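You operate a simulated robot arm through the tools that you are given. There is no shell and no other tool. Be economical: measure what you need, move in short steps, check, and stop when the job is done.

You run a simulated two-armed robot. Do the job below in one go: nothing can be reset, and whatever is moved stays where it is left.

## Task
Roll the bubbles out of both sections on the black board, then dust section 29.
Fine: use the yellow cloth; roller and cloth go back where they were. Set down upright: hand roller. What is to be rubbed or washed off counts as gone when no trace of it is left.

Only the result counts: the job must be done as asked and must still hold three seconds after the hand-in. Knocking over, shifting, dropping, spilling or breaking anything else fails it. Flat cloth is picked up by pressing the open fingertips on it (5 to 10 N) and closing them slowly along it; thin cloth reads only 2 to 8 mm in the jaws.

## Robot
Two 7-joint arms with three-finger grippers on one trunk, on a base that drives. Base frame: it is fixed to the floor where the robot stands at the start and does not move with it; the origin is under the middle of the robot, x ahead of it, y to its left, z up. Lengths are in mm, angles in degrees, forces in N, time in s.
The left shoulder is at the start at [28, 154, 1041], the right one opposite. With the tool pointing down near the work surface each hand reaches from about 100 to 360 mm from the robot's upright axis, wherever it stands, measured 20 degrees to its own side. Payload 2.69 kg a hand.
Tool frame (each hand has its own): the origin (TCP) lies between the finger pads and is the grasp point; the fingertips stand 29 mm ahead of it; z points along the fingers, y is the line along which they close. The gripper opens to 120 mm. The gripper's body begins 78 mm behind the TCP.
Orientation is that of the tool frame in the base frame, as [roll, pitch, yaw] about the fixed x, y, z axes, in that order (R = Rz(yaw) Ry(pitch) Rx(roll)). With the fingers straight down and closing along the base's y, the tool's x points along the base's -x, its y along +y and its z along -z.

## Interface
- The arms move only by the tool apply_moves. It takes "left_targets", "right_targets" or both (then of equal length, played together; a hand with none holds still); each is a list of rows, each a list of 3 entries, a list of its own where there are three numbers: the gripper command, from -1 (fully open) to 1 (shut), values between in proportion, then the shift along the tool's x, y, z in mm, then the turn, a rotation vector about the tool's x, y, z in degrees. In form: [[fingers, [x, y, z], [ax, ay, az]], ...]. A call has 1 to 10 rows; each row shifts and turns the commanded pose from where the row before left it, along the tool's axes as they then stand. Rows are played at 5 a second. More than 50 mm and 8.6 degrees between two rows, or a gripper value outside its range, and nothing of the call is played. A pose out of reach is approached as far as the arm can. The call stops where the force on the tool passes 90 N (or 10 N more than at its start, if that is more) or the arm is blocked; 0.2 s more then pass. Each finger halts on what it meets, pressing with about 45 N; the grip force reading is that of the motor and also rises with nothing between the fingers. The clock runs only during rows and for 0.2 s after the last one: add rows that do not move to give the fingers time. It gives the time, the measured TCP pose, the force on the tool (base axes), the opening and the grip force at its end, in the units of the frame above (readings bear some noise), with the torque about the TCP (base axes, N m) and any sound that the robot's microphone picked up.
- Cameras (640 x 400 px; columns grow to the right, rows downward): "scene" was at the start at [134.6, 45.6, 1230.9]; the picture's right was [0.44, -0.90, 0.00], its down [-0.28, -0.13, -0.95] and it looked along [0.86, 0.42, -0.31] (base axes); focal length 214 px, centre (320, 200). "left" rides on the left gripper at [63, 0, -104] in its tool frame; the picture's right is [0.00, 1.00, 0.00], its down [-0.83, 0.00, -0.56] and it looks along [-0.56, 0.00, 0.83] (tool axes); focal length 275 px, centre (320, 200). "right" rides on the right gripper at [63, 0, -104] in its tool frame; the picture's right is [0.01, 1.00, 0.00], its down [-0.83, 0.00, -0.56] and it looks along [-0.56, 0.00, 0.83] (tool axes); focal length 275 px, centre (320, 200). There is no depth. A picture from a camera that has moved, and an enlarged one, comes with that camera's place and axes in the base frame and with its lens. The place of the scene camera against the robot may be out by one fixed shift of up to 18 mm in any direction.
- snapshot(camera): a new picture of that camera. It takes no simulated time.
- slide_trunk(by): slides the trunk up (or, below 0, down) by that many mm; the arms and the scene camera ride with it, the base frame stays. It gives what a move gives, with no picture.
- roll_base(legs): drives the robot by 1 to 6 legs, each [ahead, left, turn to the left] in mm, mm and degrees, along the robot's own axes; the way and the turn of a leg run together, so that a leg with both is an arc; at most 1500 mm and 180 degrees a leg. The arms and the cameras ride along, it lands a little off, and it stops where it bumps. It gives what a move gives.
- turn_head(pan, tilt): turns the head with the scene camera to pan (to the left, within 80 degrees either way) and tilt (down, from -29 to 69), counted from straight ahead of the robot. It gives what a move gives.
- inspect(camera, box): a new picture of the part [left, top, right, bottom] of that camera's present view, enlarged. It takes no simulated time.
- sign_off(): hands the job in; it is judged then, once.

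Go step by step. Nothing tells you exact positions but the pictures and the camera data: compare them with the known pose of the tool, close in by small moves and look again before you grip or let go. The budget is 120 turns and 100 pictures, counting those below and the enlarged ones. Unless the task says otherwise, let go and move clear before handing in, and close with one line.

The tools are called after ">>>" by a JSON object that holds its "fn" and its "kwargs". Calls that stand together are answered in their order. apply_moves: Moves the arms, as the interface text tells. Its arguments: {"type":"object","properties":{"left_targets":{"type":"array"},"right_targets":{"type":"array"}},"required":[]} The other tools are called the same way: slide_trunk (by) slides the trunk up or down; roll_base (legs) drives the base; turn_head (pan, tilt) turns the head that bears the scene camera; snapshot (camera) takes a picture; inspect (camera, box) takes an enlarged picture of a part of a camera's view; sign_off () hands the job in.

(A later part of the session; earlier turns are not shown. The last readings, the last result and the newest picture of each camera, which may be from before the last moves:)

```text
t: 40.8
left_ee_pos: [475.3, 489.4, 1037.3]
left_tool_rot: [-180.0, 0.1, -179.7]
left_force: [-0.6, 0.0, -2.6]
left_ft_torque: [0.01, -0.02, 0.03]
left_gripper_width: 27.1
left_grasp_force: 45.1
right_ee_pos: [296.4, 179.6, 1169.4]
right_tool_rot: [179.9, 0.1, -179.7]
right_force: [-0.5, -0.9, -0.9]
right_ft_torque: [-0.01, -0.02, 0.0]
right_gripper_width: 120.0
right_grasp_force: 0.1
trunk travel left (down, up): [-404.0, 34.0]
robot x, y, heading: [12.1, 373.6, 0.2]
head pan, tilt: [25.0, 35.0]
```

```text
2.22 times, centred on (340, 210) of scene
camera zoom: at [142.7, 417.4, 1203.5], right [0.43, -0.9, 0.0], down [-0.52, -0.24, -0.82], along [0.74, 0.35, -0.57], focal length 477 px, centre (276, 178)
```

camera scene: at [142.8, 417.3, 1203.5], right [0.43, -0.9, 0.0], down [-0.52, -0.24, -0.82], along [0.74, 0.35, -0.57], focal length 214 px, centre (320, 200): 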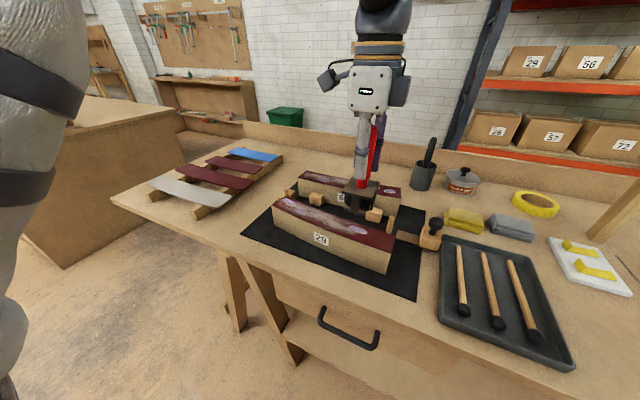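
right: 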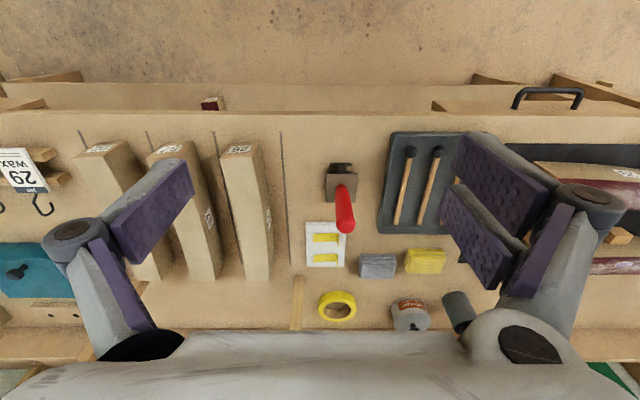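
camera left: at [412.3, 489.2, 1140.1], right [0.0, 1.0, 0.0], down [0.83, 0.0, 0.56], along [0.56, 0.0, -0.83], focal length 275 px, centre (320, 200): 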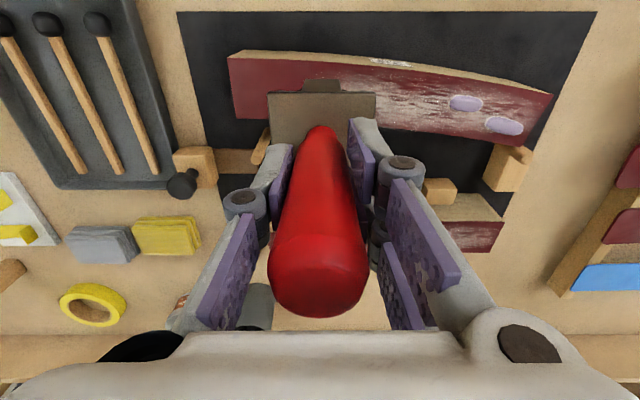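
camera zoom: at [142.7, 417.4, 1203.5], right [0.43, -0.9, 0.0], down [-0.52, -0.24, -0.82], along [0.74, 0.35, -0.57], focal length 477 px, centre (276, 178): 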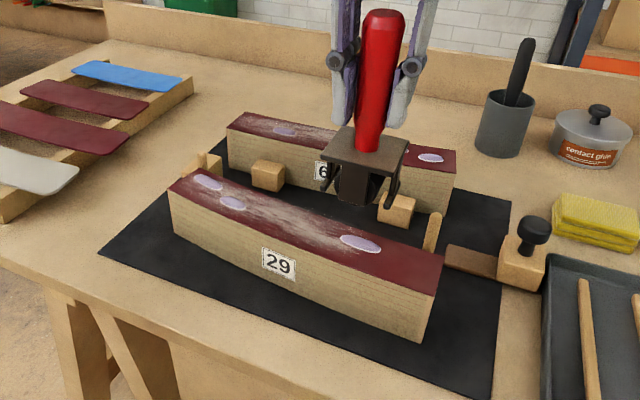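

Section 29 refined: top z≈866, centreline from (469.5,406) through (475.5,552) to (502,708), bulging toward me. Go to the near end and lower slowly to feel the contact.

>>> {"fn": "apply_moves", "kwargs": {"left_targets": [[1, [3, -30, 0], [0, 0, 0]], [1, [3, -29, 10], [0, 0, 0]], [1, [0, 0, 38], [0, 0, 0]], [1, [0, 0, 5], [0, 0, 0]], [1, [0, 0, 0], [0, 0, 0]]]}}

>>> {"fn": "snapshot", "kwargs": {"camera": "left"}}

>>> {"fn": "inspect", "kwargs": {"camera": "scene", "box": [280, 120, 460, 280]}}

```text
t: 42.0
left_ee_pos: [471.8, 430.8, 985.0]
left_tool_rot: [180.0, 0.2, -179.8]
left_force: [0.7, -0.1, -3.1]
left_ft_torque: [0.0, 0.0, -0.02]
left_gripper_width: 27.6
left_grasp_force: 44.8
right_ee_pos: [295.5, 182.1, 1167.3]
right_tool_rot: [180.0, 0.1, -179.7]
right_force: [0.3, 0.8, -1.0]
right_ft_torque: [-0.02, 0.0, -0.02]
right_gripper_width: 119.9
right_grasp_force: 0.1
trunk travel left (down, up): [-404.0, 34.0]
robot x, y, heading: [12.6, 373.5, 0.2]
head pan, tilt: [25.0, 35.0]
```

```text
71 pictures are left
camera left: at [406.9, 430.2, 1087.2], right [0.0, 1.0, 0.0], down [0.83, 0.0, 0.56], along [0.56, 0.0, -0.83], focal length 275 px, centre (320, 200)
```

left: 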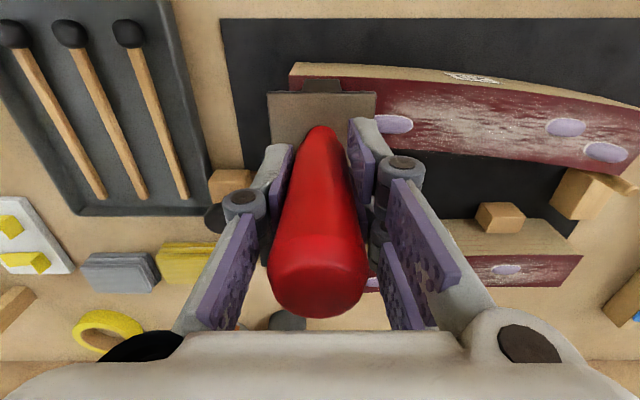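

```text
2.50 times, centred on (370, 200) of scene
camera zoom: at [142.8, 417.4, 1203.5], right [0.43, -0.9, 0.0], down [-0.52, -0.24, -0.82], along [0.74, 0.35, -0.57], focal length 536 px, centre (195, 200)
```

zoom: 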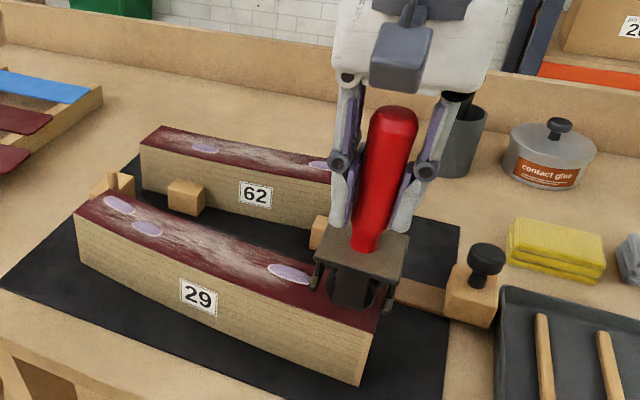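

Well placed over the near end. Lower gently.

>>> {"fn": "apply_moves", "kwargs": {"left_targets": [[1, [1.5, 0, 4], [0, 0, 0]], [1, [0, 0, 3], [0, 0, 0]], [1, [0, 0, 3], [0, 0, 0]], [1, [0, 0, 0], [0, 0, 0]]]}}

```text
t: 43.0
left_ee_pos: [468.3, 429.8, 975.1]
left_tool_rot: [180.0, 0.2, -179.8]
left_force: [0.7, -0.2, -2.4]
left_ft_torque: [-0.02, 0.04, 0.0]
left_gripper_width: 27.5
left_grasp_force: 44.7
right_ee_pos: [296.8, 181.6, 1169.4]
right_tool_rot: [179.8, 0.0, -179.7]
right_force: [-1.3, -0.7, 0.3]
right_ft_torque: [-0.02, -0.01, 0.0]
right_gripper_width: 119.8
right_grasp_force: 0.1
trunk travel left (down, up): [-404.0, 34.0]
robot x, y, heading: [13.2, 374.3, 0.1]
head pan, tilt: [25.0, 35.0]
```

>>> {"fn": "apply_moves", "kwargs": {"left_targets": [[1, [0, 0, 2], [0, 0, 0]], [1, [0, 0, 2], [0, 0, 0]], [1, [0, 0, 1], [0, 0, 0]], [1, [0, 0, 0], [0, 0, 0]]]}}

```text
t: 44.0
left_ee_pos: [468.9, 429.7, 974.7]
left_tool_rot: [-179.8, 1.0, -179.8]
left_force: [4.7, -0.1, 49.9]
left_ft_torque: [0.04, 0.04, 0.01]
left_gripper_width: 27.2
left_grasp_force: 44.7
right_ee_pos: [292.7, 181.3, 1170.4]
right_tool_rot: [180.0, 0.3, -179.7]
right_force: [0.3, 0.2, 0.1]
right_ft_torque: [-0.03, 0.0, 0.02]
right_gripper_width: 120.1
right_grasp_force: 0.0
trunk travel left (down, up): [-404.0, 34.0]
robot x, y, heading: [15.2, 371.7, 0.6]
head pan, tilt: [25.0, 35.0]
```

Contact at TCP z≈975 with 50 N after 5 mm commanded. Roll a short bit to see how the force behaves.

>>> {"fn": "apply_moves", "kwargs": {"left_targets": [[1, [0, 10, 0], [0, 0, 0]], [1, [0, 10, 0], [0, 0, 0]]]}}

```text
t: 44.6
left_ee_pos: [468.7, 450.4, 972.7]
left_tool_rot: [-180.0, 0.6, -179.7]
left_force: [5.0, -0.2, 47.9]
left_ft_torque: [-0.01, -0.34, 0.05]
left_gripper_width: 27.4
left_grasp_force: 45.2
right_ee_pos: [293.4, 181.1, 1169.8]
right_tool_rot: [179.9, 0.2, -179.7]
right_force: [0.7, 0.5, 0.1]
right_ft_torque: [-0.05, 0.0, 0.0]
right_gripper_width: 119.8
right_grasp_force: 0.1
trunk travel left (down, up): [-404.0, 34.0]
robot x, y, heading: [15.5, 376.2, 0.4]
head pan, tilt: [25.0, 35.0]
```

The force command holds (≈48 N) and it rolls freely. I ease off slightly and roll on along the curved centreline, turning gradually.

>>> {"fn": "apply_moves", "kwargs": {"left_targets": [[1, [-0.5, 5, -1.5], [0, 0, 1.7]], [1, [0, 15, 0], [0, 0, 0.72]], [1, [0, 15, 0], [0, 0, 0.72]], [1, [0, 15, 0], [0, 0, 0.72]], [1, [0, 15, 0], [0, 0, 0.72]]]}}

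>>> {"fn": "snapshot", "kwargs": {"camera": "left"}}

>>> {"fn": "inspect", "kwargs": {"camera": "scene", "box": [240, 130, 420, 280]}}

```text
t: 45.8
left_ee_pos: [469.7, 514.6, 972.4]
left_tool_rot: [179.8, 0.1, 175.4]
left_force: [-2.7, -0.8, 26.2]
left_ft_torque: [-0.16, -0.29, 0.05]
left_gripper_width: 27.3
left_grasp_force: 44.8
right_ee_pos: [294.1, 181.0, 1168.0]
right_tool_rot: [179.9, 0.2, -179.7]
right_force: [0.2, -0.5, -0.3]
right_ft_torque: [-0.01, 0.03, 0.01]
right_gripper_width: 120.0
right_grasp_force: 0.1
trunk travel left (down, up): [-404.0, 34.0]
robot x, y, heading: [14.9, 376.4, 0.3]
head pan, tilt: [25.0, 35.0]
```

```text
69 pictures are left
camera left: at [406.5, 520.4, 1074.4], right [0.08, 1.0, 0.0], down [0.83, -0.07, 0.56], along [0.56, -0.04, -0.83], focal length 275 px, centre (320, 200)
```

left: 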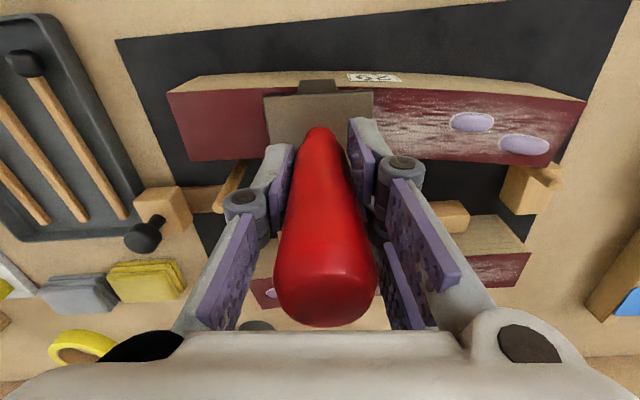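

```text
2.67 times, centred on (330, 205) of scene
camera zoom: at [140.7, 417.0, 1203.6], right [0.43, -0.9, 0.0], down [-0.52, -0.24, -0.82], along [0.74, 0.35, -0.57], focal length 572 px, centre (293, 187)
```

zoom: 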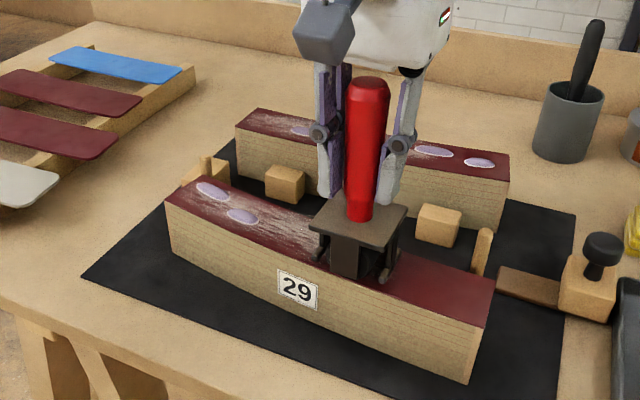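

Bubble 1 seems rolled. Continue to the far end with a little more pressure.

>>> {"fn": "apply_moves", "kwargs": {"left_targets": [[1, [-2, 14, 1.2], [0, 0, 0.72]], [1, [-0.5, 15, 0], [0, 0, 0.72]], [1, [0, 15, 0], [0, 0, 0.72]], [1, [0, 15, 0], [0, 0, 0.72]], [1, [0, 15, 0], [0, 0, 0.72]], [1, [0, 15, 0], [0, 0, 0.72]], [1, [0, 15, 0], [0, 0, 0.72]]]}}

```text
t: 47.4
left_ee_pos: [481.7, 618.3, 971.6]
left_tool_rot: [179.9, 0.2, 170.5]
left_force: [-18.8, 1.2, 35.0]
left_ft_torque: [0.08, 1.2, -0.01]
left_gripper_width: 27.1
left_grasp_force: 44.8
right_ee_pos: [292.3, 180.3, 1170.5]
right_tool_rot: [179.8, 0.3, -179.6]
right_force: [0.0, -0.5, -0.4]
right_ft_torque: [0.02, 0.0, 0.01]
right_gripper_width: 120.0
right_grasp_force: 0.1
trunk travel left (down, up): [-404.0, 34.0]
robot x, y, heading: [15.9, 374.7, 0.4]
head pan, tilt: [25.0, 35.0]
```

There is some sideways force (−19 N); I relieve it by a small shift and carry on to the end.

>>> {"fn": "apply_moves", "kwargs": {"left_targets": [[1, [1.2, 14, 0], [0, 0, 0.72]], [1, [0.3, 14, 0], [0, 0, 0.72]], [1, [0, 14, 0], [0, 0, 0.72]], [1, [0, 14, 0], [0, 0, 0.72]], [1, [0, 12, 0], [0, 0, 0]]]}}

>>> {"fn": "snapshot", "kwargs": {"camera": "left"}}

>>> {"fn": "inspect", "kwargs": {"camera": "scene", "box": [240, 130, 420, 280]}}

```text
t: 48.6
left_ee_pos: [493.2, 684.6, 971.4]
left_tool_rot: [179.9, 0.0, 167.7]
left_force: [-21.5, 2.3, 23.3]
left_ft_torque: [0.19, 1.6, -0.03]
left_gripper_width: 27.2
left_grasp_force: 45.7
right_ee_pos: [291.7, 179.7, 1169.0]
right_tool_rot: [179.9, 0.3, -179.7]
right_force: [-0.7, 0.5, -0.2]
right_ft_torque: [0.04, 0.01, -0.01]
right_gripper_width: 120.1
right_grasp_force: 0.0
trunk travel left (down, up): [-404.0, 34.0]
robot x, y, heading: [12.0, 376.0, 0.3]
head pan, tilt: [25.0, 35.0]
```

```text
67 pictures are left
camera left: at [430.9, 698.6, 1074.3], right [0.22, 0.98, 0.0], down [0.81, -0.18, 0.56], along [0.54, -0.12, -0.83], focal length 275 px, centre (320, 200)
```

left: 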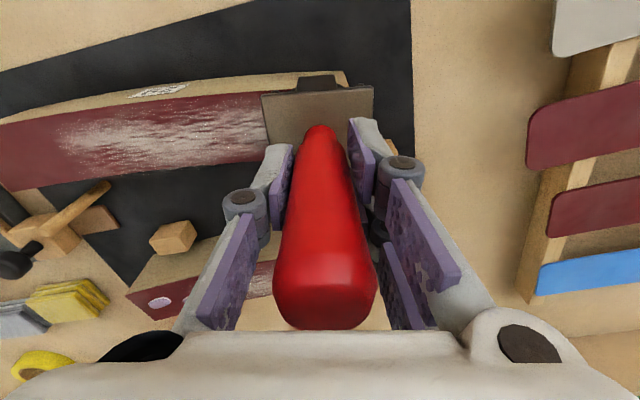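

```text
2.67 times, centred on (330, 205) of scene
camera zoom: at [138.8, 416.8, 1203.8], right [0.43, -0.9, 0.0], down [-0.52, -0.24, -0.82], along [0.74, 0.35, -0.57], focal length 572 px, centre (293, 187)
```

zoom: 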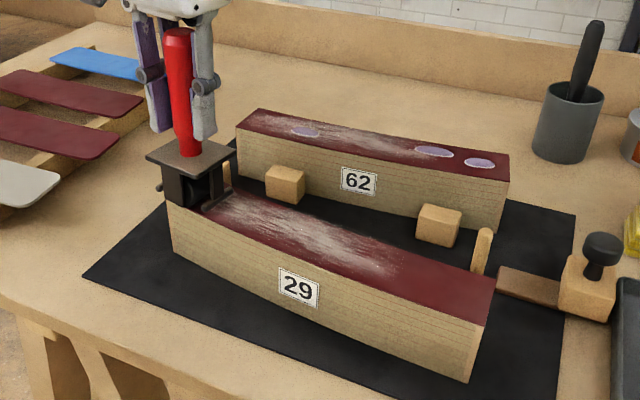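

All visible bubbles are gone. Lift and check under the roller.

>>> {"fn": "apply_moves", "kwargs": {"left_targets": [[1, [1, 0, -10], [0, 0, 0]], [1, [0, 0, -30], [0, 0, 0]], [1, [0, 0, -30], [0, 0, 0]], [1, [0, 0, 0], [0, 0, 0]]]}}

>>> {"fn": "inspect", "kwargs": {"camera": "scene", "box": [240, 130, 420, 280]}}

>>> {"fn": "snapshot", "kwargs": {"camera": "left"}}

```text
t: 49.6
left_ee_pos: [496.1, 685.3, 1038.4]
left_tool_rot: [179.9, 0.0, 167.8]
left_force: [0.6, 0.1, -3.4]
left_ft_torque: [0.0, 0.02, 0.0]
left_gripper_width: 27.5
left_grasp_force: 45.0
right_ee_pos: [295.3, 181.8, 1169.3]
right_tool_rot: [179.8, 0.2, -179.7]
right_force: [-0.4, 0.1, -0.5]
right_ft_torque: [0.02, -0.02, 0.01]
right_gripper_width: 120.3
right_grasp_force: 0.0
trunk travel left (down, up): [-404.0, 34.0]
robot x, y, heading: [12.0, 373.4, 0.4]
head pan, tilt: [25.0, 35.0]
```

```text
2.67 times, centred on (330, 205) of scene
camera zoom: at [142.8, 417.5, 1203.4], right [0.43, -0.9, 0.0], down [-0.52, -0.25, -0.82], along [0.74, 0.35, -0.57], focal length 572 px, centre (293, 187)
```

zoom: 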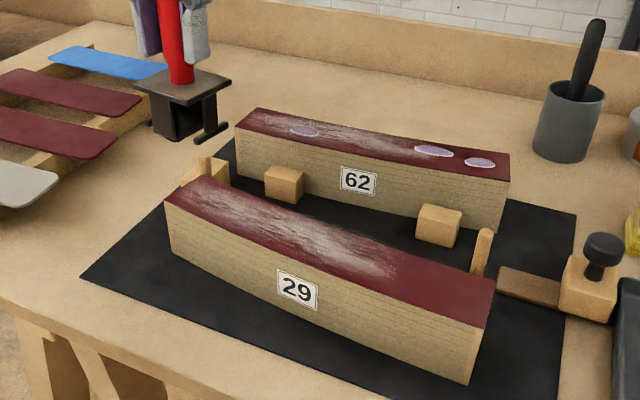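

```text
64 pictures are left
camera left: at [434.0, 699.6, 1142.3], right [0.22, 0.98, 0.0], down [0.81, -0.18, 0.56], along [0.54, -0.12, -0.83], focal length 275 px, centre (320, 200)
```

left: 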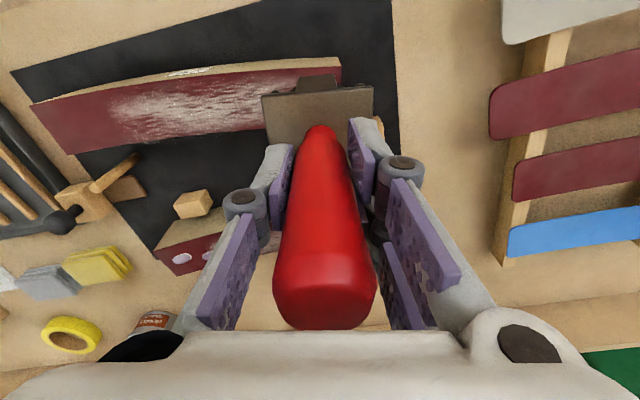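

Section 29 is free of bubbles. Now drive ahead for section 62 and look at it.

>>> {"fn": "roll_base", "kwargs": {"legs": [[140, 0, 0]]}}

>>> {"fn": "snapshot", "kwargs": {"camera": "left"}}

>>> {"fn": "snapshot", "kwargs": {"camera": "scene"}}

```text
t: 50.9
left_ee_pos: [635.9, 687.7, 1038.8]
left_tool_rot: [179.9, 0.0, 167.8]
left_force: [0.2, 0.3, -4.0]
left_ft_torque: [0.0, 0.07, -0.04]
left_gripper_width: 27.2
left_grasp_force: 45.6
right_ee_pos: [434.7, 181.9, 1167.5]
right_tool_rot: [179.9, 0.0, -179.7]
right_force: [0.7, 0.8, 0.2]
right_ft_torque: [0.01, 0.05, -0.01]
right_gripper_width: 120.1
right_grasp_force: 0.1
trunk travel left (down, up): [-404.0, 34.0]
robot x, y, heading: [151.4, 372.5, 0.4]
head pan, tilt: [25.0, 35.0]
```

```text
63 pictures are left
camera left: at [574.4, 700.3, 1142.0], right [0.22, 0.98, 0.0], down [0.81, -0.18, 0.56], along [0.54, -0.12, -0.83], focal length 275 px, centre (320, 200)
```

left: 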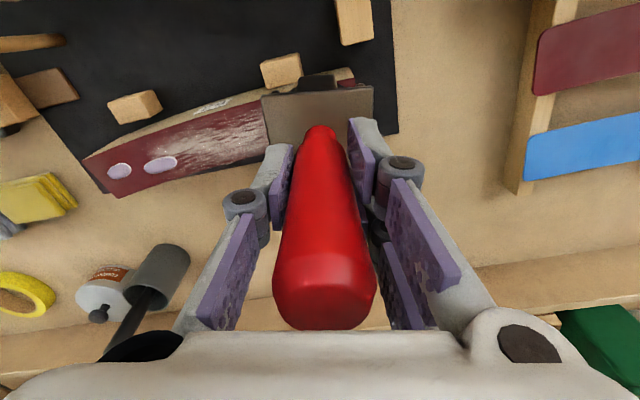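

```text
62 pictures are left
camera scene: at [283.3, 418.1, 1203.4], right [0.43, -0.9, 0.0], down [-0.52, -0.25, -0.82], along [0.74, 0.35, -0.57], focal length 214 px, centre (320, 200)
```

scene: 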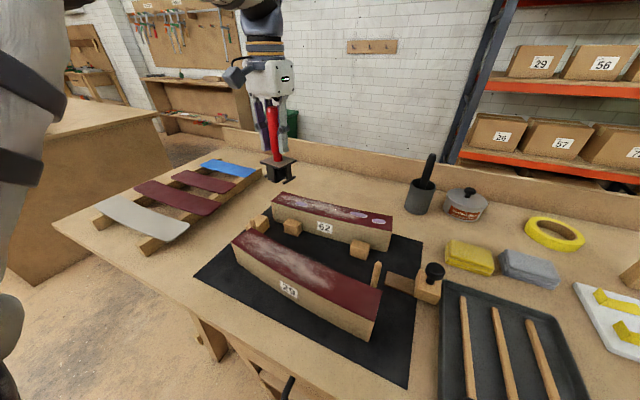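

Swing the hand to the near (−y) end of section 62, yaw 180, still high.

>>> {"fn": "apply_moves", "kwargs": {"left_targets": [[1, [0, 0, 0], [0, 0, -6]], [1, [0, 0, 0], [0, 0, -6.2]], [1, [0, -42, 0], [0, 0, 0]], [1, [0, -42, 0], [0, 0, 0]], [1, [0, -42, 0], [0, 0, 0]], [1, [0, -42, 0], [0, 0, 0]], [1, [0, -42, 0], [0, 0, 0]], [1, [0, 0, 0], [0, 0, 0]]]}}

>>> {"fn": "snapshot", "kwargs": {"camera": "left"}}

>>> {"fn": "inspect", "kwargs": {"camera": "scene", "box": [240, 150, 420, 280]}}

```text
t: 52.7
left_ee_pos: [637.0, 477.4, 1040.8]
left_tool_rot: [180.0, 0.1, 180.0]
left_force: [0.0, -0.1, -3.6]
left_ft_torque: [0.03, 0.0, 0.01]
left_gripper_width: 27.1
left_grasp_force: 44.6
right_ee_pos: [434.9, 181.2, 1169.4]
right_tool_rot: [180.0, 0.1, -179.8]
right_force: [-0.5, -0.7, -0.4]
right_ft_torque: [-0.02, 0.0, -0.01]
right_gripper_width: 120.0
right_grasp_force: 0.1
trunk travel left (down, up): [-404.0, 34.0]
robot x, y, heading: [153.6, 377.8, 0.3]
head pan, tilt: [25.0, 35.0]
```

```text
61 pictures are left
camera left: at [572.3, 476.3, 1143.5], right [0.01, 1.0, 0.0], down [0.83, -0.01, 0.56], along [0.56, 0.0, -0.83], focal length 275 px, centre (320, 200)
```

left: 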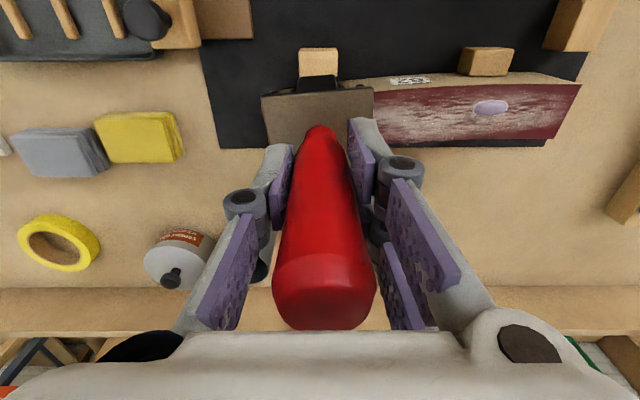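

```text
3.08 times, centred on (330, 215) of scene
camera zoom: at [282.4, 418.5, 1203.5], right [0.43, -0.9, 0.0], down [-0.52, -0.25, -0.82], along [0.74, 0.35, -0.57], focal length 660 px, centre (289, 154)
```

zoom: 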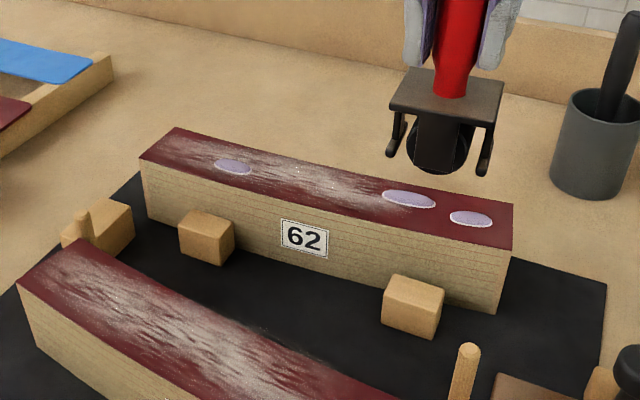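

Drum clearly sits lower than the feet. I need a better look at the −y end of 62, so I shift the hand to the +y side and start there.

>>> {"fn": "apply_moves", "kwargs": {"left_targets": [[1, [-10, 40, 0], [0, 0, 0]], [1, [-10, 40, 0], [0, 0, 0]], [1, [0, 40, 0], [0, 0, 0]], [1, [0, 0, 0], [0, 0, 0]]]}}

>>> {"fn": "inspect", "kwargs": {"camera": "left", "box": [80, 40, 560, 200]}}

```text
t: 53.7
left_ee_pos: [657.5, 596.6, 1039.2]
left_tool_rot: [-179.9, 0.2, 179.9]
left_force: [0.1, -0.9, -3.1]
left_ft_torque: [0.04, -0.05, 0.0]
left_gripper_width: 27.3
left_grasp_force: 45.6
right_ee_pos: [436.7, 180.4, 1168.0]
right_tool_rot: [-180.0, 0.1, -179.7]
right_force: [-0.5, -0.5, 0.0]
right_ft_torque: [0.02, 0.0, 0.02]
right_gripper_width: 120.0
right_grasp_force: 0.0
trunk travel left (down, up): [-404.0, 34.0]
robot x, y, heading: [154.1, 374.5, 0.2]
head pan, tilt: [25.0, 35.0]
```

```text
1.33 times, centred on (320, 120) of left
camera zoom: at [593.6, 596.1, 1142.1], right [0.01, 1.0, 0.0], down [0.83, -0.01, 0.56], along [0.56, 0.0, -0.83], focal length 367 px, centre (320, 307)
```

zoom: 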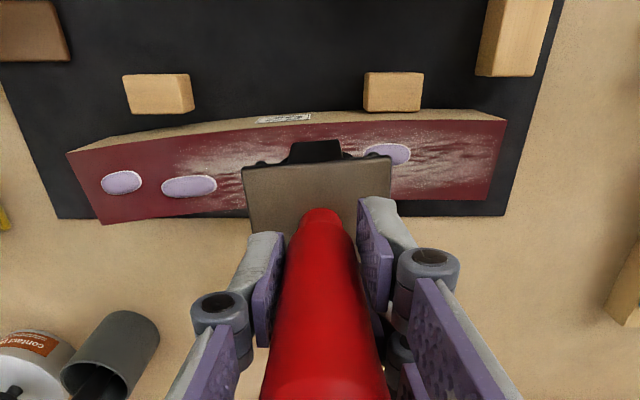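

Section 62 centreline: (672.6,421) – (657,591) – (656,724). I'll start at y≈690 and roll toward −y. Position and lower.

>>> {"fn": "apply_moves", "kwargs": {"left_targets": [[1, [1, 47, 0], [0, 0, 0.5]], [1, [1, 46, 0], [0, 0, 0]], [1, [0, 0, 40], [0, 0, 0]], [1, [0, 0, 18], [0, 0, 0]], [1, [0, 0, 4], [0, 0, 0]], [1, [0, 0, 0], [0, 0, 0]]]}}

>>> {"fn": "inspect", "kwargs": {"camera": "scene", "box": [220, 130, 420, 280]}}

```text
t: 55.1
left_ee_pos: [653.9, 690.8, 977.7]
left_tool_rot: [180.0, 0.2, 179.4]
left_force: [-0.5, 0.0, -2.7]
left_ft_torque: [0.0, 0.01, 0.01]
left_gripper_width: 27.3
left_grasp_force: 44.6
right_ee_pos: [436.6, 182.2, 1168.2]
right_tool_rot: [179.9, 0.2, -179.7]
right_force: [-0.3, -1.0, 0.4]
right_ft_torque: [-0.03, -0.03, -0.01]
right_gripper_width: 120.0
right_grasp_force: 0.0
trunk travel left (down, up): [-404.0, 34.0]
robot x, y, heading: [153.1, 376.1, 0.4]
head pan, tilt: [25.0, 35.0]
```

```text
2.67 times, centred on (320, 205) of scene
camera zoom: at [282.5, 418.2, 1203.5], right [0.43, -0.9, 0.0], down [-0.52, -0.25, -0.82], along [0.74, 0.35, -0.57], focal length 572 px, centre (320, 187)
```

zoom: 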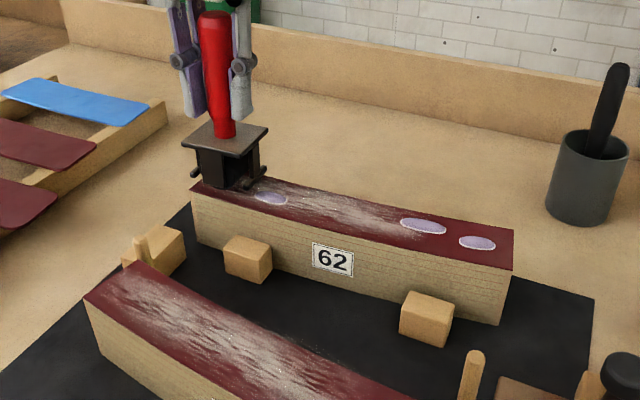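

Good placement. Lower into contact.

>>> {"fn": "apply_moves", "kwargs": {"left_targets": [[1, [0, 0, 3], [0, 0, 0]], [1, [0, 0, 2], [0, 0, 0]], [1, [0, 0, 2], [0, 0, 0]], [1, [0, 0, 0], [0, 0, 0]]]}}

```text
t: 56.1
left_ee_pos: [653.3, 690.0, 971.3]
left_tool_rot: [180.0, 0.2, 179.4]
left_force: [0.3, -0.7, 0.3]
left_ft_torque: [-0.02, -0.07, 0.02]
left_gripper_width: 27.2
left_grasp_force: 44.7
right_ee_pos: [436.2, 181.3, 1167.8]
right_tool_rot: [180.0, 0.1, -179.7]
right_force: [0.2, -0.4, -0.6]
right_ft_torque: [0.02, -0.08, 0.02]
right_gripper_width: 120.2
right_grasp_force: 0.0
trunk travel left (down, up): [-404.0, 34.0]
robot x, y, heading: [149.0, 378.1, 0.2]
head pan, tilt: [25.0, 35.0]
```

Just touching. Press about 3.5 mm more and start rolling.

>>> {"fn": "apply_moves", "kwargs": {"left_targets": [[1, [-1.5, 0, 2], [0, 0, 0]], [1, [0, 0, 1.5], [0, 0, 0]], [1, [0, -12, 0], [0, 0, -0.4]], [1, [0, -15, 0], [0, 0, -0.48]], [1, [0, -15, 0], [0, 0, -0.48]], [1, [0, -15, 0], [0, 0, -0.48]], [1, [0, -15, 0], [0, 0, -0.48]]]}}

>>> {"fn": "inspect", "kwargs": {"camera": "scene", "box": [220, 130, 420, 280]}}

```text
t: 57.7
left_ee_pos: [656.9, 616.6, 968.5]
left_tool_rot: [180.0, 0.5, -178.3]
left_force: [13.9, 0.3, 30.3]
left_ft_torque: [0.13, -1.2, -0.12]
left_gripper_width: 27.3
left_grasp_force: 45.1
right_ee_pos: [434.8, 179.4, 1168.3]
right_tool_rot: [179.7, 0.1, -179.7]
right_force: [0.5, -0.3, -0.6]
right_ft_torque: [0.01, 0.02, -0.01]
right_gripper_width: 120.0
right_grasp_force: 0.1
trunk travel left (down, up): [-404.0, 34.0]
robot x, y, heading: [154.3, 371.7, 0.4]
head pan, tilt: [25.0, 35.0]
```

```text
2.67 times, centred on (320, 205) of scene
camera zoom: at [281.9, 416.8, 1203.7], right [0.43, -0.9, 0.0], down [-0.52, -0.24, -0.82], along [0.74, 0.35, -0.57], focal length 572 px, centre (320, 187)
```

zoom: 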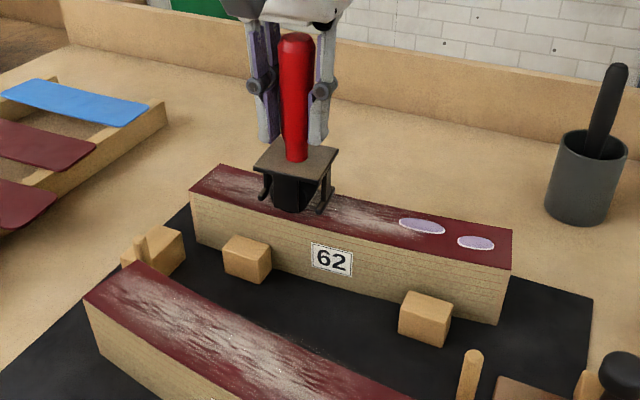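

The first bubble is gone. Continue.

>>> {"fn": "apply_moves", "kwargs": {"left_targets": [[1, [-1, -15, 0], [0, 0, -0.48]], [1, [0, -15, 0], [0, 0, -0.48]], [1, [0, -15, 0], [0, 0, -0.48]], [1, [0, -15, 0], [0, 0, -0.48]], [1, [0, -15, 0], [0, 0, -0.48]], [1, [0, -15, 0], [0, 0, -0.48]]]}}

```text
t: 59.1
left_ee_pos: [663.7, 527.9, 968.5]
left_tool_rot: [-179.9, 0.5, -175.3]
left_force: [14.9, 1.7, 28.0]
left_ft_torque: [0.17, -1.38, -0.13]
left_gripper_width: 27.0
left_grasp_force: 45.3
right_ee_pos: [435.7, 179.8, 1167.7]
right_tool_rot: [179.9, 0.1, -179.7]
right_force: [-0.2, -0.8, 0.1]
right_ft_torque: [0.02, -0.02, 0.01]
right_gripper_width: 119.8
right_grasp_force: 0.0
trunk travel left (down, up): [-404.0, 34.0]
robot x, y, heading: [151.2, 372.4, 0.3]
head pan, tilt: [25.0, 35.0]
```

>>> {"fn": "apply_moves", "kwargs": {"left_targets": [[1, [0.5, -15, 0.5], [0, 0, -0.48]], [1, [0, -15, 0], [0, 0, -0.48]], [1, [0, -15, 0], [0, 0, -0.48]], [1, [0, -15, 0], [0, 0, -0.48]], [1, [0, -14, 0], [0, 0, -0.48]], [1, [0, -14, 0], [0, 0, 0]], [1, [0, 0, -10], [0, 0, 0]], [1, [0, 0, -30], [0, 0, 0]], [1, [0, 0, -30], [0, 0, 0]], [1, [0, 0, 0], [0, 0, 0]]]}}

>>> {"fn": "inspect", "kwargs": {"camera": "scene", "box": [220, 130, 420, 280]}}

```text
t: 61.3
left_ee_pos: [668.4, 440.1, 1036.4]
left_tool_rot: [-180.0, 0.0, -173.0]
left_force: [0.0, 0.3, -4.0]
left_ft_torque: [0.05, 0.01, -0.02]
left_gripper_width: 27.5
left_grasp_force: 44.9
right_ee_pos: [436.1, 181.4, 1168.7]
right_tool_rot: [179.9, 0.1, -179.6]
right_force: [0.7, -0.3, -1.1]
right_ft_torque: [-0.01, 0.01, -0.01]
right_gripper_width: 119.8
right_grasp_force: 0.1
trunk travel left (down, up): [-404.0, 34.0]
robot x, y, heading: [151.6, 375.1, 0.3]
head pan, tilt: [25.0, 35.0]
```

```text
2.67 times, centred on (320, 205) of scene
camera zoom: at [282.5, 418.0, 1203.4], right [0.43, -0.9, 0.0], down [-0.52, -0.24, -0.82], along [0.74, 0.35, -0.57], focal length 572 px, centre (320, 187)
```

zoom: 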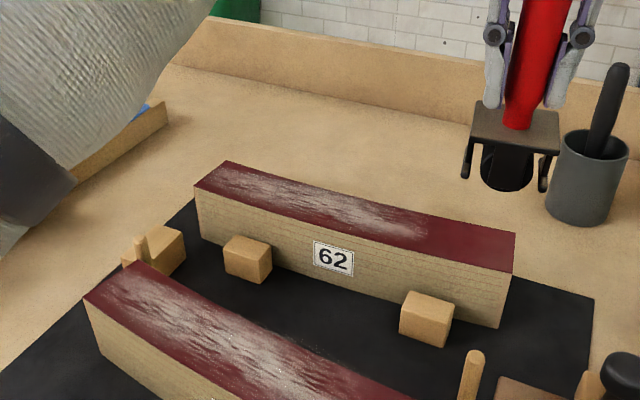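

Section 62 is clear too. Now return the roller: turn to yaw 90, drive back and to the right.

>>> {"fn": "apply_moves", "kwargs": {"left_targets": [[1, [0, 0, 0], [0, 0, 8.5]], [1, [0, 0, 0], [0, 0, 8.5]], [1, [0, 0, 0], [0, 0, 8.5]], [1, [0, 0, 0], [0, 0, 8.5]], [1, [0, 0, 0], [0, 0, 8.5]], [1, [0, 0, 0], [0, 0, 8.5]], [1, [0, 0, 0], [0, 0, 8.5]], [1, [0, 0, 0], [0, 0, 8.5]], [1, [0, 0, 0], [0, 0, 8.5]], [1, [0, 0, 0], [0, 0, 8.5]]]}}

>>> {"fn": "apply_moves", "kwargs": {"left_targets": [[1, [0, 0, 0], [0, 0, 6]], [1, [0, 0, 0], [0, 0, 6]], [1, [0, 0, 0], [0, 0, 0]]]}}

>>> {"fn": "roll_base", "kwargs": {"legs": [[-145, 0, 0], [0, -400, 0]]}}

>>> {"fn": "turn_head", "kwargs": {"pan": 5, "tilt": 35}}

>>> {"fn": "snapshot", "kwargs": {"camera": "scene"}}

>>> {"fn": "snapshot", "kwargs": {"camera": "left"}}

```text
t: 63.5
left_ee_pos: [670.6, 439.0, 1037.4]
left_tool_rot: [179.9, 0.0, 101.9]
left_force: [-0.6, 0.4, -2.6]
left_ft_torque: [0.04, -0.02, -0.04]
left_gripper_width: 27.2
left_grasp_force: 44.9
right_ee_pos: [435.8, 181.6, 1169.0]
right_tool_rot: [179.9, 0.1, -179.7]
right_force: [-0.6, -0.4, -0.5]
right_ft_torque: [0.01, -0.03, -0.01]
right_gripper_width: 119.9
right_grasp_force: 0.1
trunk travel left (down, up): [-404.0, 34.0]
robot x, y, heading: [150.5, 375.9, 0.3]
head pan, tilt: [25.0, 35.0]
```

```text
t: 64.3
left_ee_pos: [671.1, 440.0, 1037.0]
left_tool_rot: [179.9, 0.0, 89.9]
left_force: [0.1, 0.3, -2.6]
left_ft_torque: [-0.01, 0.01, 0.03]
left_gripper_width: 27.3
left_grasp_force: 45.2
right_ee_pos: [436.1, 181.6, 1168.7]
right_tool_rot: [179.8, 0.1, -179.7]
right_force: [-0.6, 0.0, -0.2]
right_ft_torque: [0.04, 0.02, 0.0]
right_gripper_width: 119.9
right_grasp_force: 0.1
trunk travel left (down, up): [-404.0, 34.0]
robot x, y, heading: [152.2, 378.2, 0.5]
head pan, tilt: [25.0, 35.0]
```

```text
t: 68.8
left_ee_pos: [526.0, 47.6, 1035.8]
left_tool_rot: [179.9, 0.0, 90.1]
left_force: [0.0, -0.1, -3.2]
left_ft_torque: [0.02, 0.02, -0.01]
left_gripper_width: 27.1
left_grasp_force: 45.0
right_ee_pos: [291.6, -210.8, 1168.8]
right_tool_rot: [179.9, 0.1, -179.8]
right_force: [-0.5, -0.4, -0.7]
right_ft_torque: [-0.02, 0.0, 0.03]
right_gripper_width: 120.0
right_grasp_force: 0.1
trunk travel left (down, up): [-404.0, 34.0]
robot x, y, heading: [7.4, -16.4, 0.1]
head pan, tilt: [25.0, 35.0]
```

```text
t: 69.7
left_ee_pos: [525.0, 46.8, 1035.8]
left_tool_rot: [179.9, 0.0, 90.1]
left_force: [-0.3, 0.5, -2.9]
left_ft_torque: [0.0, 0.01, 0.0]
left_gripper_width: 27.2
left_grasp_force: 45.3
right_ee_pos: [291.5, -210.9, 1167.4]
right_tool_rot: [179.9, 0.2, -179.8]
right_force: [0.8, -0.4, -0.1]
right_ft_torque: [0.03, 0.01, -0.02]
right_gripper_width: 119.9
right_grasp_force: 0.0
trunk travel left (down, up): [-404.0, 34.0]
robot x, y, heading: [9.2, -19.8, 0.3]
head pan, tilt: [5.0, 35.0]
```

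```text
55 pictures are left
camera scene: at [145.7, -4.3, 1203.5], right [0.09, -1.0, 0.0], down [-0.57, -0.05, -0.82], along [0.82, 0.08, -0.57], focal length 214 px, centre (320, 200)
```

scene: 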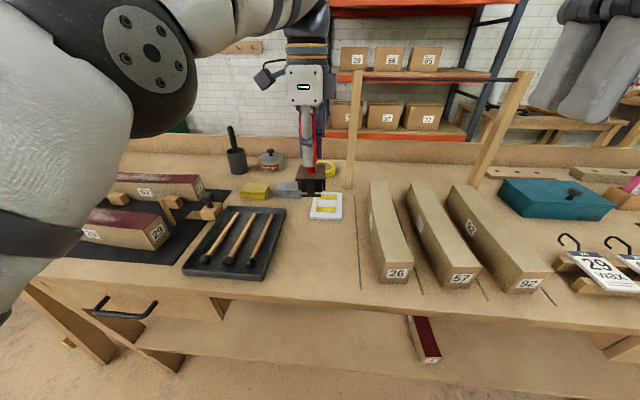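

```text
54 pictures are left
camera left: at [525.1, 109.8, 1138.9], right [1.0, -0.01, 0.0], down [-0.01, -0.83, 0.56], along [0.0, -0.56, -0.83], focal length 275 px, centre (320, 200)
```

left: 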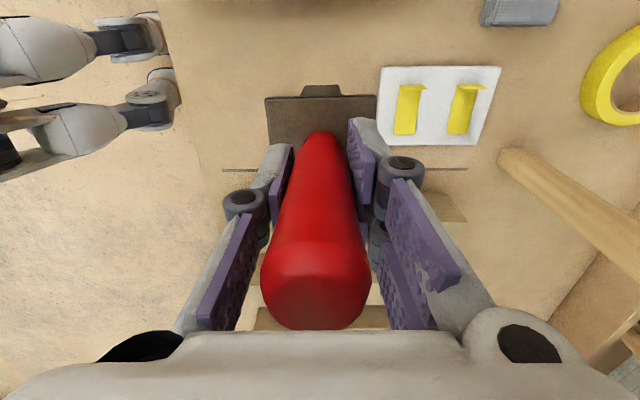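

Above its place nearly; shift to (477.5, 43) and lower toward the bench.

>>> {"fn": "apply_moves", "kwargs": {"left_targets": [[1, [-2, -24, 0], [0, 0, 0]], [1, [-2, -23.5, 0], [0, 0, 0]], [1, [0, 0, 40], [0, 0, 0]], [1, [0, 0, 40], [0, 0, 0]], [1, [0, 0, 40], [0, 0, 0]], [1, [0, 0, 8], [0, 0, 0]], [1, [0, 0, 0], [0, 0, 0]]]}}

>>> {"fn": "inspect", "kwargs": {"camera": "scene", "box": [250, 140, 400, 280]}}

```text
t: 71.3
left_ee_pos: [478.0, 42.2, 906.2]
left_tool_rot: [179.9, 0.0, 89.9]
left_force: [0.2, 0.3, -3.3]
left_ft_torque: [0.02, 0.03, -0.01]
left_gripper_width: 27.4
left_grasp_force: 45.0
right_ee_pos: [290.9, -211.0, 1168.8]
right_tool_rot: [179.9, 0.1, -179.7]
right_force: [0.8, 1.0, -0.5]
right_ft_torque: [0.02, 0.01, 0.0]
right_gripper_width: 120.2
right_grasp_force: 0.1
trunk travel left (down, up): [-404.0, 34.0]
robot x, y, heading: [6.9, -21.2, 0.5]
head pan, tilt: [5.0, 35.0]
```

```text
2.86 times, centred on (325, 210) of scene
camera zoom: at [145.7, -4.4, 1203.5], right [0.09, -1.0, 0.0], down [-0.57, -0.05, -0.82], along [0.82, 0.07, -0.57], focal length 613 px, centre (306, 171)
```

zoom: 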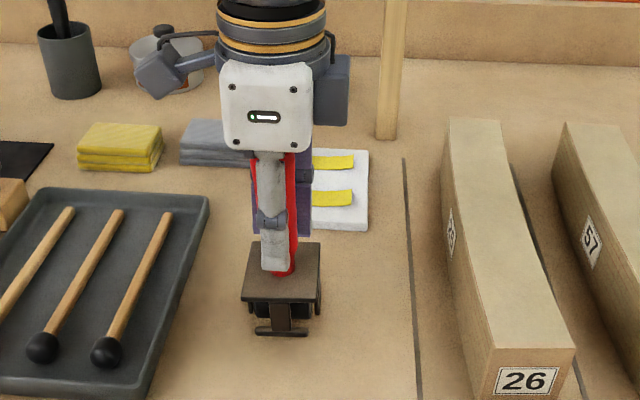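

Lower in small steps until the force shows it's standing.

>>> {"fn": "apply_moves", "kwargs": {"left_targets": [[1, [0, 0, 2], [0, 0, 0]], [1, [0, 0, 1.5], [0, 0, 0]], [1, [0, 0, 1.5], [0, 0, 0]], [1, [0, 0, 0], [0, 0, 0]]]}}

```text
t: 72.3
left_ee_pos: [479.2, 42.7, 902.1]
left_tool_rot: [179.8, 0.1, 90.0]
left_force: [0.6, -0.2, -3.4]
left_ft_torque: [-0.02, -0.01, 0.03]
left_gripper_width: 27.1
left_grasp_force: 44.6
right_ee_pos: [291.4, -210.9, 1168.4]
right_tool_rot: [179.9, 0.2, -179.8]
right_force: [0.1, 0.3, 0.9]
right_ft_torque: [-0.01, -0.01, 0.02]
right_gripper_width: 120.2
right_grasp_force: 0.1
trunk travel left (down, up): [-404.0, 34.0]
robot x, y, heading: [6.2, -20.2, 0.2]
head pan, tilt: [5.0, 35.0]
```

>>> {"fn": "apply_moves", "kwargs": {"left_targets": [[1, [0, -1, 1.5], [0, 0, 0]], [1, [0, 0, 1], [0, 0, 0]], [1, [0, 0, 1], [0, 0, 0]], [1, [0, 0, 0], [0, 0, 0]]]}}

```text
t: 73.3
left_ee_pos: [478.0, 42.1, 899.3]
left_tool_rot: [179.9, 0.0, 89.9]
left_force: [0.3, 1.1, -4.2]
left_ft_torque: [-0.02, -0.01, 0.02]
left_gripper_width: 27.3
left_grasp_force: 44.6
right_ee_pos: [290.0, -210.6, 1167.3]
right_tool_rot: [179.9, 0.1, -179.8]
right_force: [0.7, -0.9, 0.2]
right_ft_torque: [0.03, -0.04, -0.02]
right_gripper_width: 120.1
right_grasp_force: 0.1
trunk travel left (down, up): [-404.0, 34.0]
robot x, y, heading: [10.5, -16.2, 0.5]
head pan, tilt: [5.0, 35.0]
```

>>> {"fn": "apply_moves", "kwargs": {"left_targets": [[1, [0, 0, 1], [0, 0, 0]], [1, [0, 0, 0], [0, 0, 0]]]}}

>>> {"fn": "apply_moves", "kwargs": {"left_targets": [[1, [0, 0, 1], [0, 0, 0]], [1, [0, 0, 0], [0, 0, 0]]]}}

```text
t: 73.9
left_ee_pos: [477.8, 42.5, 898.4]
left_tool_rot: [180.0, -0.1, 90.0]
left_force: [0.8, -0.1, -2.3]
left_ft_torque: [0.04, 0.02, 0.0]
left_gripper_width: 27.2
left_grasp_force: 45.1
right_ee_pos: [290.5, -211.1, 1168.6]
right_tool_rot: [179.9, 0.1, -179.8]
right_force: [0.3, 0.3, -0.1]
right_ft_torque: [-0.06, 0.03, -0.02]
right_gripper_width: 120.2
right_grasp_force: 0.1
trunk travel left (down, up): [-404.0, 34.0]
robot x, y, heading: [9.8, -12.7, 0.5]
head pan, tilt: [5.0, 35.0]
```

```text
t: 74.5
left_ee_pos: [476.3, 42.6, 898.7]
left_tool_rot: [179.7, 0.1, 90.0]
left_force: [-0.6, -0.4, 3.9]
left_ft_torque: [0.1, -0.05, 0.02]
left_gripper_width: 26.9
left_grasp_force: 45.3
right_ee_pos: [290.2, -211.2, 1168.4]
right_tool_rot: [179.9, 0.1, -179.8]
right_force: [0.6, -0.2, 0.1]
right_ft_torque: [-0.02, -0.01, -0.03]
right_gripper_width: 120.0
right_grasp_force: 0.0
trunk travel left (down, up): [-404.0, 34.0]
robot x, y, heading: [6.6, -19.6, 0.4]
head pan, tilt: [5.0, 35.0]
```

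It stands on the bench now. Open the fingers gently and check.

>>> {"fn": "apply_moves", "kwargs": {"left_targets": [[0.45, [0, 0, 0], [0, 0, 0]], [0.3, [0, 0, 0], [0, 0, 0]], [0, [0, 0, 0], [0, 0, 0]], [0, [0, 0, 0], [0, 0, 0]]]}}

>>> {"fn": "snapshot", "kwargs": {"camera": "left"}}

```text
t: 75.5
left_ee_pos: [476.0, 42.3, 898.0]
left_tool_rot: [180.0, -0.1, 90.1]
left_force: [-0.4, -0.1, -0.1]
left_ft_torque: [-0.03, 0.0, 0.01]
left_gripper_width: 60.2
left_grasp_force: 0.1
right_ee_pos: [291.4, -210.8, 1168.1]
right_tool_rot: [179.9, 0.2, -179.7]
right_force: [0.3, 0.8, 0.4]
right_ft_torque: [-0.01, 0.01, 0.04]
right_gripper_width: 120.0
right_grasp_force: 0.0
trunk travel left (down, up): [-404.0, 34.0]
robot x, y, heading: [8.0, -17.7, 0.3]
head pan, tilt: [5.0, 35.0]
```

```text
52 pictures are left
camera left: at [476.2, 105.9, 1000.2], right [1.0, -0.01, 0.0], down [-0.01, -0.83, 0.56], along [0.0, -0.56, -0.83], focal length 275 px, centre (320, 200)
```

left: 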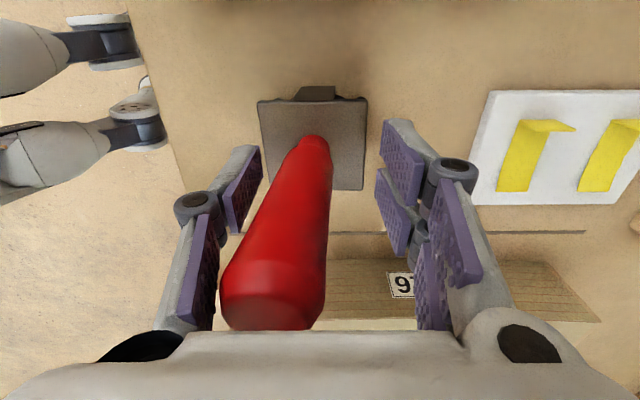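

The roller has settled leaning slightly toward me after release. I'll open fully, lift clear and check from both cameras.

>>> {"fn": "apply_moves", "kwargs": {"left_targets": [[-0.5, [0, 0, 0], [0, 0, 0]], [-1, [0, 0, 0], [0, 0, 0]], [-1, [0, 0, -40], [0, 0, 0]], [-1, [0, 0, -45], [0, 0, 0]], [-1, [0, 0, -45], [0, 0, 0]], [-1, [0, 0, 0], [0, 0, 0]]]}}

>>> {"fn": "inspect", "kwargs": {"camera": "left", "box": [240, 20, 400, 160]}}

>>> {"fn": "inspect", "kwargs": {"camera": "scene", "box": [260, 160, 380, 270]}}

```text
t: 76.9
left_ee_pos: [477.3, 43.2, 1027.2]
left_tool_rot: [179.9, 0.0, 90.0]
left_force: [0.1, 0.5, 0.4]
left_ft_torque: [0.01, 0.0, 0.01]
left_gripper_width: 120.0
left_grasp_force: 0.1
right_ee_pos: [289.5, -211.4, 1168.2]
right_tool_rot: [179.9, 0.1, -179.9]
right_force: [0.7, 0.0, -0.4]
right_ft_torque: [-0.03, 0.01, 0.0]
right_gripper_width: 119.9
right_grasp_force: 0.1
trunk travel left (down, up): [-404.0, 34.0]
robot x, y, heading: [5.5, -20.4, 0.2]
head pan, tilt: [5.0, 35.0]
```

```text
2.86 times, centred on (320, 90) of left
camera zoom: at [476.9, 105.8, 1130.5], right [1.0, -0.01, 0.0], down [0.0, -0.83, 0.56], along [0.0, -0.56, -0.83], focal length 786 px, centre (320, 514)
```

zoom: 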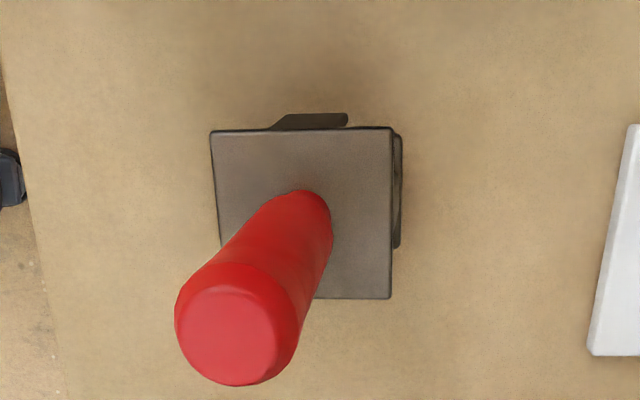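

```text
3.64 times, centred on (320, 215) of scene
camera zoom: at [145.8, -4.4, 1203.4], right [0.09, -1.0, 0.0], down [-0.57, -0.05, -0.82], along [0.82, 0.07, -0.57], focal length 780 px, centre (320, 146)
```

zoom: 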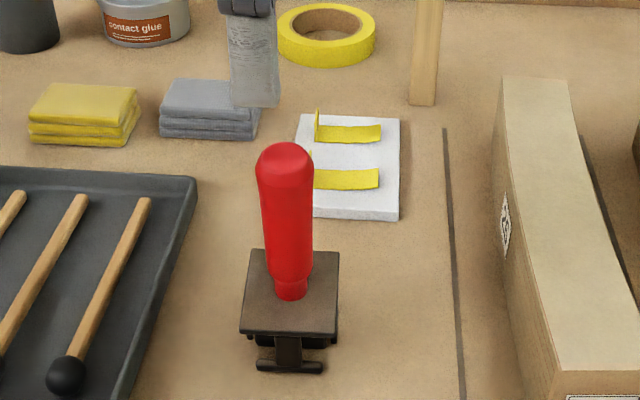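

It leans about 8° onto its front foot. I'll try once to straighten it: grip along x around the handle (which uprights it) and release very softly.

>>> {"fn": "apply_moves", "kwargs": {"left_targets": [[-1, [-1, -1, 40], [0, 0, 0]], [-1, [0, 0, 40], [0, 0, 0]], [-1, [0, 0, 40], [0, 0, 0]], [-1, [0, 0, 4], [0, 0, 0]], [0, [0, 0, 0], [0, 0, 0]], [0.2, [0, 0, 0], [0, 0, 0]], [0.35, [0, 0, 0], [0, 0, 0]], [0.45, [0, 0, 0], [0, 0, 0]], [0.5, [0, 0, 0], [0, 0, 0]], [0.5, [0, 0, 0], [0, 0, 0]]]}}

>>> {"fn": "snapshot", "kwargs": {"camera": "left"}}

```text
t: 79.1
left_ee_pos: [477.3, 41.9, 904.1]
left_tool_rot: [180.0, -0.1, 90.0]
left_force: [-0.3, -0.6, 0.6]
left_ft_torque: [0.0, -0.02, -0.02]
left_gripper_width: 30.0
left_grasp_force: 0.0
right_ee_pos: [290.0, -211.9, 1169.1]
right_tool_rot: [179.9, 0.1, -179.8]
right_force: [-0.4, 0.6, 0.0]
right_ft_torque: [0.0, -0.04, -0.02]
right_gripper_width: 119.8
right_grasp_force: 0.0
trunk travel left (down, up): [-404.0, 34.0]
robot x, y, heading: [6.5, -14.3, 0.3]
head pan, tilt: [5.0, 35.0]
```

```text
49 pictures are left
camera left: at [476.7, 104.7, 1007.6], right [1.0, -0.01, 0.0], down [-0.01, -0.83, 0.56], along [0.0, -0.56, -0.83], focal length 275 px, centre (320, 200)
```

left: 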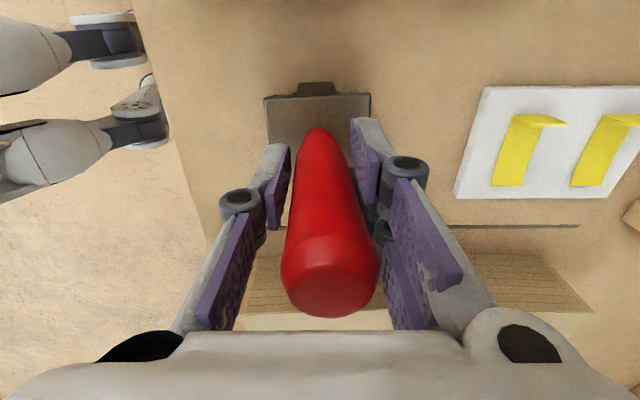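

Nearly upright between the pads. Squeeze to centre it, then open in tiny symmetric steps.

>>> {"fn": "apply_moves", "kwargs": {"left_targets": [[0.56, [0, -0.8, 0], [0, 0, 0]], [0.6, [0, 0, 0], [0, 0, 0]], [0.6, [0, 0, 0], [0, 0, 0]], [0.54, [0, 0, 0], [0, 0, 0]], [0.53, [0, 0, 0], [0, 0, 0]], [0.52, [0, 0, 0], [0, 0, 0]], [0.5, [0, 0, 0], [0, 0, 0]], [0.47, [0, 0, 0], [0, 0, 0]], [0.43, [0, 0, 0], [0, 0, 0]], [0.38, [0, 0, 0], [0, 0, 0]]]}}

>>> {"fn": "snapshot", "kwargs": {"camera": "left"}}

```text
t: 81.3
left_ee_pos: [476.6, 42.1, 904.7]
left_tool_rot: [180.0, 0.0, 90.0]
left_force: [0.5, 0.1, 0.3]
left_ft_torque: [-0.03, 0.01, 0.0]
left_gripper_width: 37.2
left_grasp_force: 0.0
right_ee_pos: [291.6, -211.3, 1168.1]
right_tool_rot: [179.9, 0.0, -179.8]
right_force: [-0.8, -0.4, -0.3]
right_ft_torque: [0.01, 0.01, 0.02]
right_gripper_width: 119.9
right_grasp_force: 0.1
trunk travel left (down, up): [-404.0, 34.0]
robot x, y, heading: [6.3, -18.8, 0.3]
head pan, tilt: [5.0, 35.0]
```

```text
48 pictures are left
camera left: at [475.7, 104.8, 1007.1], right [1.0, -0.01, 0.0], down [-0.01, -0.83, 0.56], along [0.0, -0.56, -0.83], focal length 275 px, centre (320, 200)
```

left: 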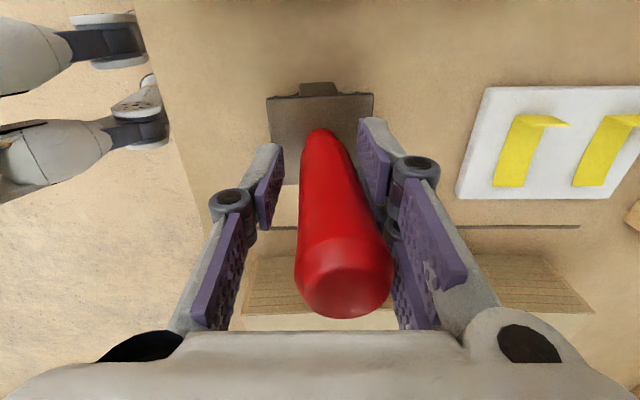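

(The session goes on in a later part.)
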